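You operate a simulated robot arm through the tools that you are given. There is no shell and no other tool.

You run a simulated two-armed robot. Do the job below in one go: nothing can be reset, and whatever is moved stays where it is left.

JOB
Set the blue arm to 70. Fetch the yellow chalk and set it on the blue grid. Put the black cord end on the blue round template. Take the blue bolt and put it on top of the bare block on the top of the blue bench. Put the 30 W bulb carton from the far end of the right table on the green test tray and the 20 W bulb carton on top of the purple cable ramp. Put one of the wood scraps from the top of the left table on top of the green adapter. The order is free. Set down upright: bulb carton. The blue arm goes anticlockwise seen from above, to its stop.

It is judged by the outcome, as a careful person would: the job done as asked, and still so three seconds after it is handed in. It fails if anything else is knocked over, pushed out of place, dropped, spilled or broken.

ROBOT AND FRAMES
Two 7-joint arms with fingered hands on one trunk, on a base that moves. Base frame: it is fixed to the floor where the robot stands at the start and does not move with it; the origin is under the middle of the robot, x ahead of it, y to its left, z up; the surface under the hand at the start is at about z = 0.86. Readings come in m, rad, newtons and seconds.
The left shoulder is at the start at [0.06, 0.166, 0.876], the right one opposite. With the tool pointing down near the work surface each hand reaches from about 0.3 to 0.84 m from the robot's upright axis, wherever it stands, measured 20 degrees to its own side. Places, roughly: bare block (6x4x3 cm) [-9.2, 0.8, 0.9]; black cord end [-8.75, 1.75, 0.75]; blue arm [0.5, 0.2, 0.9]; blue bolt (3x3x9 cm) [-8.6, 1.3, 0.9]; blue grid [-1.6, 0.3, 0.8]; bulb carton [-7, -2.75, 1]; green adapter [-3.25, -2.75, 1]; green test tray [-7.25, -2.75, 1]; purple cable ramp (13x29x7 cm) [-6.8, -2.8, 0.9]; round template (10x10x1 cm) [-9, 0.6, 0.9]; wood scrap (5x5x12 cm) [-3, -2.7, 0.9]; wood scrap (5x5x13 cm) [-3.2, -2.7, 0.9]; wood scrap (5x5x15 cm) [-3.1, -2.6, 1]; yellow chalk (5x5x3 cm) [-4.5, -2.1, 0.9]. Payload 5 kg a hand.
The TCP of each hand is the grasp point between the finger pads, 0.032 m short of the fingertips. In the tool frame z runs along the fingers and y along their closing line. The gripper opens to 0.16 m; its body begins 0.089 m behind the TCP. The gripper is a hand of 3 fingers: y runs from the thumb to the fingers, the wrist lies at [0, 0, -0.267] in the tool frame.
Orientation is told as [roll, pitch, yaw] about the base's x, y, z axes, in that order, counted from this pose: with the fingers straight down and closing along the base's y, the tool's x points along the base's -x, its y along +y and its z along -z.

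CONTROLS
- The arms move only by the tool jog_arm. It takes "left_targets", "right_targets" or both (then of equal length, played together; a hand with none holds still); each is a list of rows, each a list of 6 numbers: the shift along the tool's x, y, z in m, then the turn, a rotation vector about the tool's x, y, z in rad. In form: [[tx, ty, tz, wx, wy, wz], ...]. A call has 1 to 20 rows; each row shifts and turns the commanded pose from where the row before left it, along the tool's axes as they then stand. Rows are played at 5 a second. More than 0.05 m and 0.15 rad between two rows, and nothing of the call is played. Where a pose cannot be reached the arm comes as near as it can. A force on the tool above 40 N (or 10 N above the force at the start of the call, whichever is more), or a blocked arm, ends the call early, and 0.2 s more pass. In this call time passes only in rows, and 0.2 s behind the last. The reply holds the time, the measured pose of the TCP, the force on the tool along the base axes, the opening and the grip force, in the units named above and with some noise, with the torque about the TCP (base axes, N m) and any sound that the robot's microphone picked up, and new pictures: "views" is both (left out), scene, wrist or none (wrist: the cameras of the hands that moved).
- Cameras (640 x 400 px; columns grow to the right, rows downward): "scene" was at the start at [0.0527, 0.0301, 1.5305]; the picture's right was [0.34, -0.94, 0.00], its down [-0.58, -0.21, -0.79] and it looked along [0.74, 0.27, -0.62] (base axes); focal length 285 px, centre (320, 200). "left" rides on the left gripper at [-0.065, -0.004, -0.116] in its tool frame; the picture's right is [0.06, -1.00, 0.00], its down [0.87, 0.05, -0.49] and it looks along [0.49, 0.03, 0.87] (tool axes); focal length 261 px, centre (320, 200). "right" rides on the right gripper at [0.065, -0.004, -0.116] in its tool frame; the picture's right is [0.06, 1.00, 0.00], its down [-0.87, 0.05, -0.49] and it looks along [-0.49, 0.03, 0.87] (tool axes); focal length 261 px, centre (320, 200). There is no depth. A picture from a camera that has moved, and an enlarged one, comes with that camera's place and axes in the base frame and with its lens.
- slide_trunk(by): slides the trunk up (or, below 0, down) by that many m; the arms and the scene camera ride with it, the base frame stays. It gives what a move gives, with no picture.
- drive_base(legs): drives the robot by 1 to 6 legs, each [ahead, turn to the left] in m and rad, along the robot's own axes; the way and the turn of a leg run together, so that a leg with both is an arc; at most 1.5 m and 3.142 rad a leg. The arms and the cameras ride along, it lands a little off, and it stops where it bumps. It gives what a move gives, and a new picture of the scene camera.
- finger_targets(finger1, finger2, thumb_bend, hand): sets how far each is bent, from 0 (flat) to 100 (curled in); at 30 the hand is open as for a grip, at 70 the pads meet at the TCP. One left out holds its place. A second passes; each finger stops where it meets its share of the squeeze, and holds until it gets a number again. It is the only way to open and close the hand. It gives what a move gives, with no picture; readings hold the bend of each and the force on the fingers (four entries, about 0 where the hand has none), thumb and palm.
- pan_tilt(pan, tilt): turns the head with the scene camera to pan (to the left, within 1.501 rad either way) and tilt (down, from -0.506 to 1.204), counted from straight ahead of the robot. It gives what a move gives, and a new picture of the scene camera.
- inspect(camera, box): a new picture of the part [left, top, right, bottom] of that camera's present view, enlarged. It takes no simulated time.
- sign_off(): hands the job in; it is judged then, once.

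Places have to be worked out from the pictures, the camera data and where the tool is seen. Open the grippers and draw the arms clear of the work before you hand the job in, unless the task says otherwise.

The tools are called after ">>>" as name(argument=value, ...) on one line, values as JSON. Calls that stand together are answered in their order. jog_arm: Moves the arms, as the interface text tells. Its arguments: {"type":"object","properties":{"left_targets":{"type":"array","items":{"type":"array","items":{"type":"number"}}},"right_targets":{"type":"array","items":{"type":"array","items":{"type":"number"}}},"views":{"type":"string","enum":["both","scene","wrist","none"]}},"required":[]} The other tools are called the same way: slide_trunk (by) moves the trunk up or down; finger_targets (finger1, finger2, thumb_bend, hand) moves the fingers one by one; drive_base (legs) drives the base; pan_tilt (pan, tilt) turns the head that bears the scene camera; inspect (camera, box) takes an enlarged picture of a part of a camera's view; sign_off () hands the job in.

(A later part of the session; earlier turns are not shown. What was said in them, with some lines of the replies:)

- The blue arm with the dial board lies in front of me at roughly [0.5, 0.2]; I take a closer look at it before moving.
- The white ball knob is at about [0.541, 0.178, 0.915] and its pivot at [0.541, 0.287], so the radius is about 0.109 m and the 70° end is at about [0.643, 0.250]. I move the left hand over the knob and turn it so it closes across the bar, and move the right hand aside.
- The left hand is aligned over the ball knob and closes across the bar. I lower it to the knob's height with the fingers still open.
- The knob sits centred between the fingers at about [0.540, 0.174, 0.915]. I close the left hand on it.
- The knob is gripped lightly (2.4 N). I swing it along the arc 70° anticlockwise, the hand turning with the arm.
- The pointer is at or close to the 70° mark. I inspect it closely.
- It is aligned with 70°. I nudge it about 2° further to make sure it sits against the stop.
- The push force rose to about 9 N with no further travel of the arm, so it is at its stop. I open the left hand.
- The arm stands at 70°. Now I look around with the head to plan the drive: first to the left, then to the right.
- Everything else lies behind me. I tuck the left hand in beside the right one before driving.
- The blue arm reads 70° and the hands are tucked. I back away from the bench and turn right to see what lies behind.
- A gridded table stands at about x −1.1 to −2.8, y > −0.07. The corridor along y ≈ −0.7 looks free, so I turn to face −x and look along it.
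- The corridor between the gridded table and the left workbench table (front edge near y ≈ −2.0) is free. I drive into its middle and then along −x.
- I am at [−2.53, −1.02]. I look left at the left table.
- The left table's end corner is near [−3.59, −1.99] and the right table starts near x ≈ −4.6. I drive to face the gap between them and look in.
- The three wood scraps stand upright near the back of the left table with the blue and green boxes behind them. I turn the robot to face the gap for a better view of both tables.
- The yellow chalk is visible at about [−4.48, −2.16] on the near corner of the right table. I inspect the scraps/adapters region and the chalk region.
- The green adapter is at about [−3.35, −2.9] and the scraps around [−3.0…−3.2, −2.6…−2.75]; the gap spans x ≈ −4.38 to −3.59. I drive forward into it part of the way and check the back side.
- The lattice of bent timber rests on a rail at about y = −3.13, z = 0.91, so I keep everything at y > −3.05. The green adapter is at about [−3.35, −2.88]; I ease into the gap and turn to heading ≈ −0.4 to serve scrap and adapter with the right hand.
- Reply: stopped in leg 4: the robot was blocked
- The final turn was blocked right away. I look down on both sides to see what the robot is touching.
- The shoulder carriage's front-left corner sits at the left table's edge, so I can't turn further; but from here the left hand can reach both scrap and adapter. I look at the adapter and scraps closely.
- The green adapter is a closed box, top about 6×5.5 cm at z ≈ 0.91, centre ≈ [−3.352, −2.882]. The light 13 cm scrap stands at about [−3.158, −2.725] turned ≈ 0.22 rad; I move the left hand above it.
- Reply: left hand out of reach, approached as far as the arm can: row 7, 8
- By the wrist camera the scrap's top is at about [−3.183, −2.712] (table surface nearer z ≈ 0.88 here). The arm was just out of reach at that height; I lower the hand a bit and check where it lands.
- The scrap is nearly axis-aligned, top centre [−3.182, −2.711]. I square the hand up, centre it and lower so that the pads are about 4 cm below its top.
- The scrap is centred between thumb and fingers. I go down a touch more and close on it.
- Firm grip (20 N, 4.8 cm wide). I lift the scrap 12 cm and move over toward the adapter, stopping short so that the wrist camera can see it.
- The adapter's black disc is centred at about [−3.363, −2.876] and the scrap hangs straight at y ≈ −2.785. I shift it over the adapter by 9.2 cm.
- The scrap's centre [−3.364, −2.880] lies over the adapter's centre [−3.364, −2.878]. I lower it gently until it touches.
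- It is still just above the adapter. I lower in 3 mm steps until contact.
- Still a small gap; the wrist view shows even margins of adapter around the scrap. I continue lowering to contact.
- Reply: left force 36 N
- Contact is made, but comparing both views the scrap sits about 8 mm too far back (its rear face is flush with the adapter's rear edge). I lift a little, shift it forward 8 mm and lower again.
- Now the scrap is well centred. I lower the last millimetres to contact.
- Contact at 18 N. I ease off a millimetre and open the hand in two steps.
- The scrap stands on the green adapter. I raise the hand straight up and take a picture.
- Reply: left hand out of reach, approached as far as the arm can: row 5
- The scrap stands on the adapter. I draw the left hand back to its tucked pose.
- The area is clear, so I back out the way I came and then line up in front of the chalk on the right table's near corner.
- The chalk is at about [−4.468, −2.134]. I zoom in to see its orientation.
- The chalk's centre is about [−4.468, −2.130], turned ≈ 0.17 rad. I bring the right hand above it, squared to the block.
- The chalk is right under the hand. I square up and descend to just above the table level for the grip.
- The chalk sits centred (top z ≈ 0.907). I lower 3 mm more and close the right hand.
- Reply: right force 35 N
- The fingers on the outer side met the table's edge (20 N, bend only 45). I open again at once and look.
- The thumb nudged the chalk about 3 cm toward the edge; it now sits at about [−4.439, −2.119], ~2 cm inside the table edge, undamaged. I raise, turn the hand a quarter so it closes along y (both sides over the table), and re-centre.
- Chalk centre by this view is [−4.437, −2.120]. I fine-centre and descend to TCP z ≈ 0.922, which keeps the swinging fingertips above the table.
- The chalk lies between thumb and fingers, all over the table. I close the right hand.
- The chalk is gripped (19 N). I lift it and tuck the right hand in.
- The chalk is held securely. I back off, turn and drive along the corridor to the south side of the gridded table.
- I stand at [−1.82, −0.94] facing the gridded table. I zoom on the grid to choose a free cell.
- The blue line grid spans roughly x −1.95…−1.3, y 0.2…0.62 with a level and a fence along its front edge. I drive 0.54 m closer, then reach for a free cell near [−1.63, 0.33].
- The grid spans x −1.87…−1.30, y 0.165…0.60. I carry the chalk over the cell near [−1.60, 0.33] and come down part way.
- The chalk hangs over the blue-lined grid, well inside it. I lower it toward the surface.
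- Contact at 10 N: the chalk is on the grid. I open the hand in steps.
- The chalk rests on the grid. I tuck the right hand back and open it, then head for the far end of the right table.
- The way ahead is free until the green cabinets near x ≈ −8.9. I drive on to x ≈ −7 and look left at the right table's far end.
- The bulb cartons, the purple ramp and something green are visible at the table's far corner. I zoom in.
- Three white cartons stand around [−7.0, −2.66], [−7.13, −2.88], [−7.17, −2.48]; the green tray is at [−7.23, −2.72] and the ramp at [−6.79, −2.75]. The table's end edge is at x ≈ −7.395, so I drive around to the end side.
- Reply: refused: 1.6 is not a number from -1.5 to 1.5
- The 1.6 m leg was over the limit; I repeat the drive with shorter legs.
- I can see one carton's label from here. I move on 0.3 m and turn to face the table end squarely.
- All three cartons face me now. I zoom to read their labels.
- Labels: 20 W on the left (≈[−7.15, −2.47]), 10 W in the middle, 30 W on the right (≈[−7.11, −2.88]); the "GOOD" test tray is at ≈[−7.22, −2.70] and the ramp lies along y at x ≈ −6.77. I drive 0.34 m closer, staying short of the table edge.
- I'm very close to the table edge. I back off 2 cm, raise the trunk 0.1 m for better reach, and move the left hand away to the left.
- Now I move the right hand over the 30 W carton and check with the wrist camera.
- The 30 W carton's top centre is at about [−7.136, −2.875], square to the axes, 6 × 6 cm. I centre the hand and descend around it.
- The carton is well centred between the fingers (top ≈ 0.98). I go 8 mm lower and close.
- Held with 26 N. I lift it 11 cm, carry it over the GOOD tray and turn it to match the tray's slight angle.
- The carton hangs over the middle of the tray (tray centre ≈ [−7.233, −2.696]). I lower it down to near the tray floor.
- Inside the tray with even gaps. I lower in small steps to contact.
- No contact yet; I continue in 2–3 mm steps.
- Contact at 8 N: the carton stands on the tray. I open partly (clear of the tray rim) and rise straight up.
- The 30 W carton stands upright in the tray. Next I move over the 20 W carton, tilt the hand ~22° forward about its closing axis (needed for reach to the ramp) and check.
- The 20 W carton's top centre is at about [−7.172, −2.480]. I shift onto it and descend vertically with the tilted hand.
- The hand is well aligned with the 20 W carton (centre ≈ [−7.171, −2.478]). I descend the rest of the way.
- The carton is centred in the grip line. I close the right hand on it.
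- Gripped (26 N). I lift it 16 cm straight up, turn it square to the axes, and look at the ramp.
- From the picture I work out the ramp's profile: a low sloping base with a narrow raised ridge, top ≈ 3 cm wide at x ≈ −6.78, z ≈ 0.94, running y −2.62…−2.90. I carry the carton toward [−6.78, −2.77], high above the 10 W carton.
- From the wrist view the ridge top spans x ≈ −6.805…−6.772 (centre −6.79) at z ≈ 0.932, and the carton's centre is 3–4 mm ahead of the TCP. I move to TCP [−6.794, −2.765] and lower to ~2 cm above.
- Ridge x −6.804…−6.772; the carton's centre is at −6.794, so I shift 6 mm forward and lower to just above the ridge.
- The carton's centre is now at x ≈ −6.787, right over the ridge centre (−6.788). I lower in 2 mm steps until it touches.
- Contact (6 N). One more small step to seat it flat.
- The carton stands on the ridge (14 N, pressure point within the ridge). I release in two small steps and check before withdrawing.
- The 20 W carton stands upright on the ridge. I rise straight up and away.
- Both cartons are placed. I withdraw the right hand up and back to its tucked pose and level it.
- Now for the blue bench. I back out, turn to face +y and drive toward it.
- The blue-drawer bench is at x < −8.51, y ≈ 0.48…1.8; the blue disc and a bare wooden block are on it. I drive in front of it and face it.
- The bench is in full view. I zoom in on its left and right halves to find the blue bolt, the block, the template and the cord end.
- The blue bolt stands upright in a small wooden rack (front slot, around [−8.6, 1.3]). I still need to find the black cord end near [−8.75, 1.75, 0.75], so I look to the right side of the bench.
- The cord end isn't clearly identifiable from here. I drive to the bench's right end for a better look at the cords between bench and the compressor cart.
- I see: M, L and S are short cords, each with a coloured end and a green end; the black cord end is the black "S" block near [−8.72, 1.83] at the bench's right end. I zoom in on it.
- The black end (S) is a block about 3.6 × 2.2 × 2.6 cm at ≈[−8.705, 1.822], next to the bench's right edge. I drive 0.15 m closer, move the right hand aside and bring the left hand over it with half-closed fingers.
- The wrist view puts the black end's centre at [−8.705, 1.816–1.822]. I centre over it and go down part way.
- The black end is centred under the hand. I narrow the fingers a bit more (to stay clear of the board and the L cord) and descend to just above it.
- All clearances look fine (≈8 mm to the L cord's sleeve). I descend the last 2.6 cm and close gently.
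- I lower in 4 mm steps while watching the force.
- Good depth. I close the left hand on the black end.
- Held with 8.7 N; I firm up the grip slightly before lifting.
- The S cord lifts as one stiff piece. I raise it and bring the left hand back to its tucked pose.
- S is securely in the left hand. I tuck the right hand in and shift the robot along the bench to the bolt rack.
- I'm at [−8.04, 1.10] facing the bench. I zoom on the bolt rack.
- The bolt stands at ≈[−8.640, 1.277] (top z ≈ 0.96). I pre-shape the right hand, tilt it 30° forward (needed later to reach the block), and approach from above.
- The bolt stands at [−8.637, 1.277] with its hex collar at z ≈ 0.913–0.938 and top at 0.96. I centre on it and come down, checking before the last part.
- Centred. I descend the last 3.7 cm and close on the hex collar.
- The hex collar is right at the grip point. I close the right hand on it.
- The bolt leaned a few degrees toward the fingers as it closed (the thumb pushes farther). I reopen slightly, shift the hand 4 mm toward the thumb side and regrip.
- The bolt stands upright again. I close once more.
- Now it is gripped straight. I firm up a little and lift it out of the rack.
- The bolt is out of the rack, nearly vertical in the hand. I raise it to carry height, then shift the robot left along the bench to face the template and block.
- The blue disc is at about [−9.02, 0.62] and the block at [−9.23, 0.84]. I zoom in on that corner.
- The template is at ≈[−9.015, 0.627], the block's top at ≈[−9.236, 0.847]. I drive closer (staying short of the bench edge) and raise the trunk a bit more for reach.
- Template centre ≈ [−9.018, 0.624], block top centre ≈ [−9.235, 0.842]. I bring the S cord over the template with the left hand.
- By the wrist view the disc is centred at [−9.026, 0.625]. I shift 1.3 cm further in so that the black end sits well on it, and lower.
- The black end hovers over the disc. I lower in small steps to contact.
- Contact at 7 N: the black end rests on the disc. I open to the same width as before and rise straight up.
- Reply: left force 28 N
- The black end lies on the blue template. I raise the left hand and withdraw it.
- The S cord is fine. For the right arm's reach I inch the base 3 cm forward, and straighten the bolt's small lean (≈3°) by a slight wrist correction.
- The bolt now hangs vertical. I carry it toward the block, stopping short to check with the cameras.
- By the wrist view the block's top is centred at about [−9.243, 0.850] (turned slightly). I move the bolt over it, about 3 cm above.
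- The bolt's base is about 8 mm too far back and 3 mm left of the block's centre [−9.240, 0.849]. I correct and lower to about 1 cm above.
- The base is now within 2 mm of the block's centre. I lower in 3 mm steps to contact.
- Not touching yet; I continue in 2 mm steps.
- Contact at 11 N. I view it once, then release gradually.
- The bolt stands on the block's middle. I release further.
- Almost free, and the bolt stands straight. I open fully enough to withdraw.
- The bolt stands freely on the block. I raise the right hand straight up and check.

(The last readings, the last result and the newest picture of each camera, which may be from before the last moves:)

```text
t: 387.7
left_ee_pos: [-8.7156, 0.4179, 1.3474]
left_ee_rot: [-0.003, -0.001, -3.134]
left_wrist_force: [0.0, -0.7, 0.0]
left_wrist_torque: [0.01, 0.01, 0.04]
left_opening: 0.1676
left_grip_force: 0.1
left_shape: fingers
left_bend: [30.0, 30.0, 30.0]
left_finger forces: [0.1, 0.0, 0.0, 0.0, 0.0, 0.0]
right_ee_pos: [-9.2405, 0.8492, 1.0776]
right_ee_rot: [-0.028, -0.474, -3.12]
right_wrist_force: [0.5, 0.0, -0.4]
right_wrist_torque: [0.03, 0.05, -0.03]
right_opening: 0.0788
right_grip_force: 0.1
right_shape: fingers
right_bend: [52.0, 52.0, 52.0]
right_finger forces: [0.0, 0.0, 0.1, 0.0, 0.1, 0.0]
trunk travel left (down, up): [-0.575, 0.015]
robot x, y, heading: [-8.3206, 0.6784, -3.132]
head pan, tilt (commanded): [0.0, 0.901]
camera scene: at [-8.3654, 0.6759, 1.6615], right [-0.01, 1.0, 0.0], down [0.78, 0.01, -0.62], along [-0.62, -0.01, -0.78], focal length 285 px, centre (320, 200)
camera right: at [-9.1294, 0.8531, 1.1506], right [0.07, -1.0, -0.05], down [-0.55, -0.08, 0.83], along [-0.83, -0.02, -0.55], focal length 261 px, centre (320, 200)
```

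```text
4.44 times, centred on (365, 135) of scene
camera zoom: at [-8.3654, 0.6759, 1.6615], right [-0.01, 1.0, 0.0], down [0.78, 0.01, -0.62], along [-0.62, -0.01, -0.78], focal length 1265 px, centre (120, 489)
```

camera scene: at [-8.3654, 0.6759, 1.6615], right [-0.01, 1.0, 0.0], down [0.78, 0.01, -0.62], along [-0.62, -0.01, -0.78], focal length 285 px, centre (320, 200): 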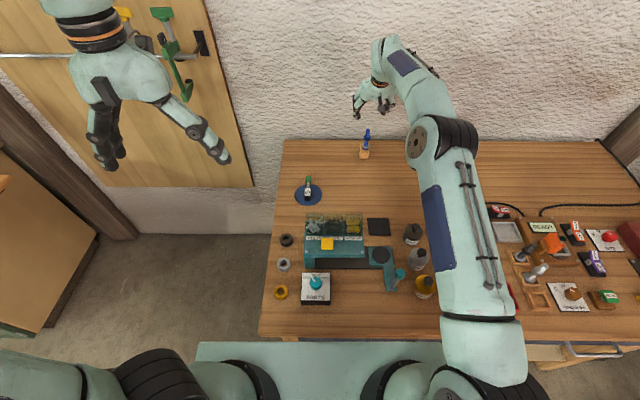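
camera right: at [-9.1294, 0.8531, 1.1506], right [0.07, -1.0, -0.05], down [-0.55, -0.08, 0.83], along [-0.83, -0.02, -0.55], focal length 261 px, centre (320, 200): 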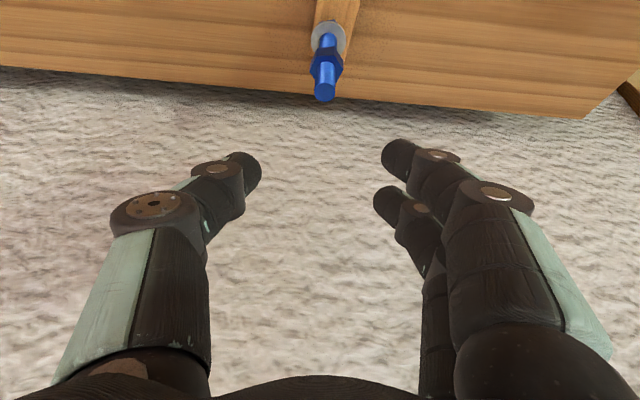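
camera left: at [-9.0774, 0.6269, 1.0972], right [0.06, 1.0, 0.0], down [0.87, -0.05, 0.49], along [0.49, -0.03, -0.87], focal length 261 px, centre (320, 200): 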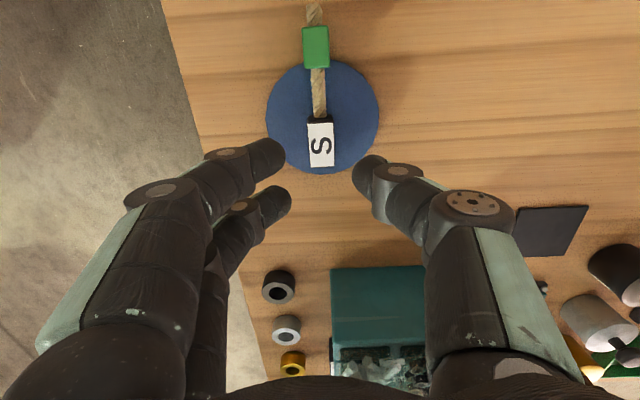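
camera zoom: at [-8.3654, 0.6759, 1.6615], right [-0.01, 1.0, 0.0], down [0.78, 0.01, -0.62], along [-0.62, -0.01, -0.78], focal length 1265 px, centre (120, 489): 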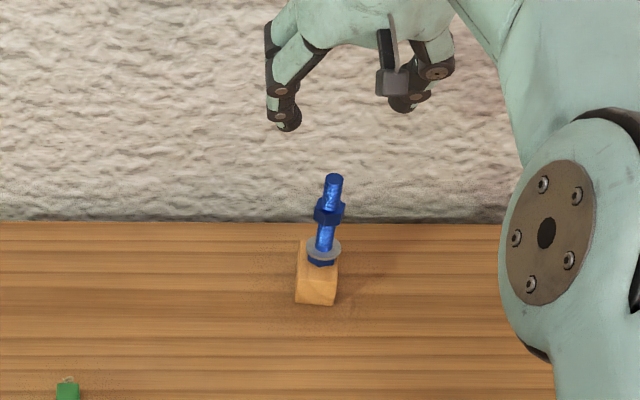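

The bolt stands on the bare block. I withdraw the right arm up and back, level it and open the hand.

>>> jog_arm(right_targets=[[0.0242, 0, -0.0368, 0, 0, 0], [0.0242, 0, -0.0368, 0, 0, 0], [0.0242, 0, -0.0368, 0, 0, 0], [0.0242, 0, -0.0368, 0, 0, 0], [0.0242, 0, -0.0368, 0, 0, 0], [0.0242, 0, -0.0368, 0, 0, 0], [0.0242, 0, -0.0368, 0, 0, 0], [0.0242, 0, -0.0368, 0, 0, 0], [0.0242, 0, -0.0368, 0, 0, 0], [0.0242, 0, -0.0368, 0, 0, 0], [0.0242, 0, -0.0368, 0, 0, 0], [0.0242, 0, -0.0368, 0, 0, 0], [0, 0, 0, 0, 0.119, 0], [0, 0, 0, 0, 0.119, 0], [0, 0, 0, 0, 0.119, 0], [0, 0, 0, 0, 0.117, 0]], views="none")

>>> finger_targets(hand="right", finger1=30, finger2=30, thumb_bend=30)

>>> drive_base(legs=[[-0.4, 0]])

>>> inspect(camera="scene", box=[240, 60, 480, 220])

```text
t: 391.1
left_ee_pos: [-8.7161, 0.4179, 1.3481]
left_ee_rot: [-0.001, -0.001, -3.134]
left_wrist_force: [-0.7, 0.3, 0.1]
left_wrist_torque: [-0.01, -0.03, -0.02]
left_opening: 0.1673
left_grip_force: 0.1
left_shape: fingers
left_bend: [30.0, 30.0, 30.0]
left_finger forces: [0.0, 0.0, 0.0, 0.0, 0.0, 0.1]
right_ee_pos: [-8.7785, 0.8453, 1.3355]
right_ee_rot: [-0.027, 0.001, -3.132]
right_wrist_force: [-0.7, 0.2, 0.2]
right_wrist_torque: [-0.03, -0.03, -0.01]
right_opening: 0.0785
right_grip_force: 0.1
right_shape: fingers
right_bend: [52.0, 52.0, 52.0]
right_finger forces: [0.0, 0.1, 0.1, 0.0, 0.1, 0.1]
trunk travel left (down, up): [-0.575, 0.015]
robot x, y, heading: [-8.3241, 0.6781, -3.136]
head pan, tilt (commanded): [0.0, 0.901]
```

```text
t: 392.1
left_ee_pos: [-8.7174, 0.419, 1.3482]
left_ee_rot: [-0.003, 0.0, -3.135]
left_wrist_force: [-0.3, -0.5, -0.5]
left_wrist_torque: [-0.02, 0.0, 0.03]
left_opening: 0.1676
left_grip_force: 0.1
left_shape: fingers
left_bend: [30.0, 30.0, 30.0]
left_finger forces: [0.1, 0.0, 0.1, 0.0, 0.0, 0.0]
right_ee_pos: [-8.7787, 0.8466, 1.3362]
right_ee_rot: [-0.026, -0.002, -3.131]
right_wrist_force: [0.2, 0.6, 1.2]
right_wrist_torque: [0.03, 0.0, 0.0]
right_opening: 0.1672
right_grip_force: 0.1
right_shape: fingers
right_bend: [30.0, 30.0, 30.0]
right_finger forces: [0.0, 0.1, 0.1, 0.0, 0.0, 0.0]
trunk travel left (down, up): [-0.575, 0.015]
robot x, y, heading: [-8.3275, 0.6774, -3.134]
head pan, tilt (commanded): [0.0, 0.901]
```

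```text
t: 394.6
left_ee_pos: [-8.3106, 0.4201, 1.3491]
left_ee_rot: [-0.001, -0.003, -3.127]
left_wrist_force: [0.2, -0.2, 0.4]
left_wrist_torque: [0.0, 0.04, -0.02]
left_opening: 0.1674
left_grip_force: 0.1
left_shape: fingers
left_bend: [30.0, 30.0, 30.0]
left_finger forces: [0.0, 0.0, 0.0, 0.1, 0.0, 0.0]
right_ee_pos: [-8.3763, 0.8483, 1.3359]
right_ee_rot: [-0.027, -0.005, -3.126]
right_wrist_force: [0.0, 1.1, 0.5]
right_wrist_torque: [-0.01, 0.01, 0.01]
right_opening: 0.1673
right_grip_force: 0.0
right_shape: fingers
right_bend: [30.0, 30.0, 30.0]
right_finger forces: [0.0, 0.0, 0.1, 0.0, 0.0, 0.0]
trunk travel left (down, up): [-0.575, 0.015]
robot x, y, heading: [-7.9176, 0.6815, -3.129]
head pan, tilt (commanded): [0.0, 0.901]
camera scene: at [-7.9612, 0.6809, 1.6616], right [-0.02, 1.0, 0.0], down [0.78, 0.01, -0.62], along [-0.62, -0.01, -0.78], focal length 285 px, centre (320, 200)
```

scene: 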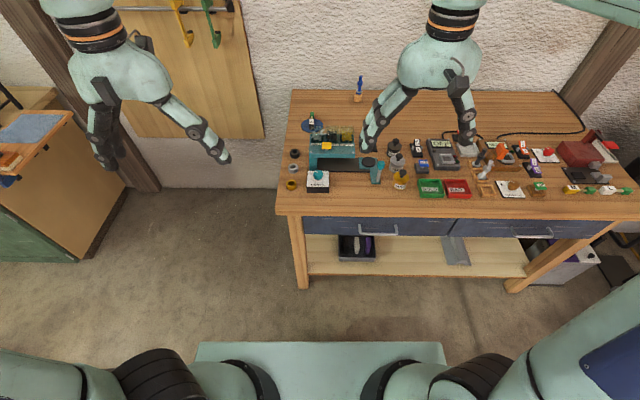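

```text
2.50 times, centred on (360, 140) of scene
camera zoom: at [-7.9612, 0.6809, 1.6616], right [-0.02, 1.0, 0.0], down [0.78, 0.01, -0.62], along [-0.62, -0.01, -0.78], focal length 712 px, centre (220, 350)
```

zoom: 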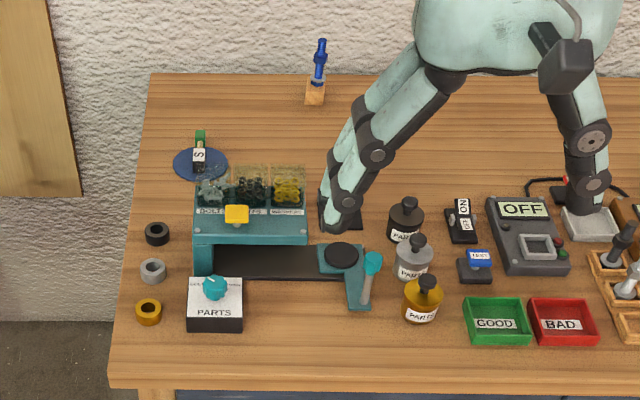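

Bolt and black cord end are in place and the arms are clear. I take one last look back at the right table to confirm the cartons still stand.

>>> pan_tilt(pan=1.5, tilt=0.2)

>>> inspect(camera="scene", box=[100, 150, 340, 300])

```text
t: 396.2
left_ee_pos: [-8.311, 0.4199, 1.3496]
left_ee_rot: [-0.001, -0.001, -3.127]
left_wrist_force: [-0.1, -0.1, 0.6]
left_wrist_torque: [-0.01, -0.01, 0.01]
left_opening: 0.1679
left_grip_force: 0.1
left_shape: fingers
left_bend: [30.0, 30.0, 30.0]
left_finger forces: [0.0, 0.0, 0.0, 0.0, 0.0, 0.0]
right_ee_pos: [-8.3767, 0.8475, 1.3361]
right_ee_rot: [-0.025, -0.001, -3.126]
right_wrist_force: [0.0, 0.0, 0.0]
right_wrist_torque: [0.04, 0.01, -0.01]
right_opening: 0.1676
right_grip_force: 0.1
right_shape: fingers
right_bend: [30.0, 30.0, 30.0]
right_finger forces: [0.0, 0.0, 0.0, 0.0, 0.0, 0.1]
trunk travel left (down, up): [-0.575, 0.015]
robot x, y, heading: [-7.9192, 0.678, -3.126]
head pan, tilt (commanded): [1.499, 0.201]
camera scene: at [-7.8922, 0.5891, 1.7231], right [-1.0, 0.06, 0.0], down [0.01, 0.2, -0.98], along [-0.05, -0.98, -0.2], focal length 285 px, centre (320, 200)
```

scene: 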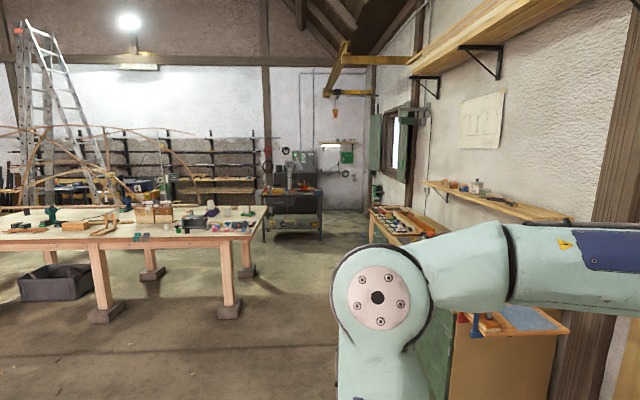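

```text
2.67 times, centred on (220, 225) of scene
camera zoom: at [-7.8922, 0.5891, 1.7231], right [-1.0, 0.06, 0.0], down [0.01, 0.2, -0.98], along [-0.05, -0.98, -0.2], focal length 759 px, centre (587, 133)
```

zoom: 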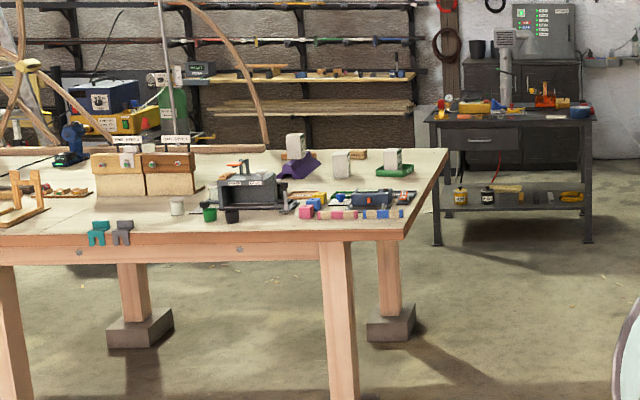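

The cartons still stand: one on the purple ramp, one on the green tray, and the 10 W carton is untouched. Everything is placed, both hands are open and the arms are clear, so I hand the job in.

>>> sign_off()

```text
The job is handed in.
```

I did all seven parts of the job and handed it in. I don't have the verdict; what follows is what the cameras and force readings showed.

| Part | Result |
|---|---|
| Blue arm | Turned anticlockwise to its stop; the pointer reads 70° |
| Yellow chalk | On the blue grid, inside the grid lines |
| Black cord end | On the blue round template |
| Blue bolt | Standing upright on the bare block on the blue bench |
| 30 W bulb carton | Upright in the green tray marked GOOD |
| 20 W bulb carton | Upright on the ridge of the purple cable ramp |
| Wood scrap | The 13 cm one, standing on the green adapter |

**Judgement calls:**
- **Cord end:** I took "black cord end" to mean the short cord with the black end marked S, at the right of the blue bench. The black end rests fully on the template; its green end hangs slightly over the edge.
- **Test tray:** I took the GOOD tray to be the green test tray because it matched the place you gave.

**Contacts along the way:**
- My first grip on the chalk pushed it about 3 cm along the table, and the fingers pressed on the table edge; I re-gripped it the other way.
- The base or trunk was blocked once in a turn, apparently by the edge of the left table.
- The fingertips pressed on the template when I released the cord end.

I saw nothing knocked over or damaged from any of these. At the end both hands were open and the arms clear, and a last look from across the room showed the cartons still standing.
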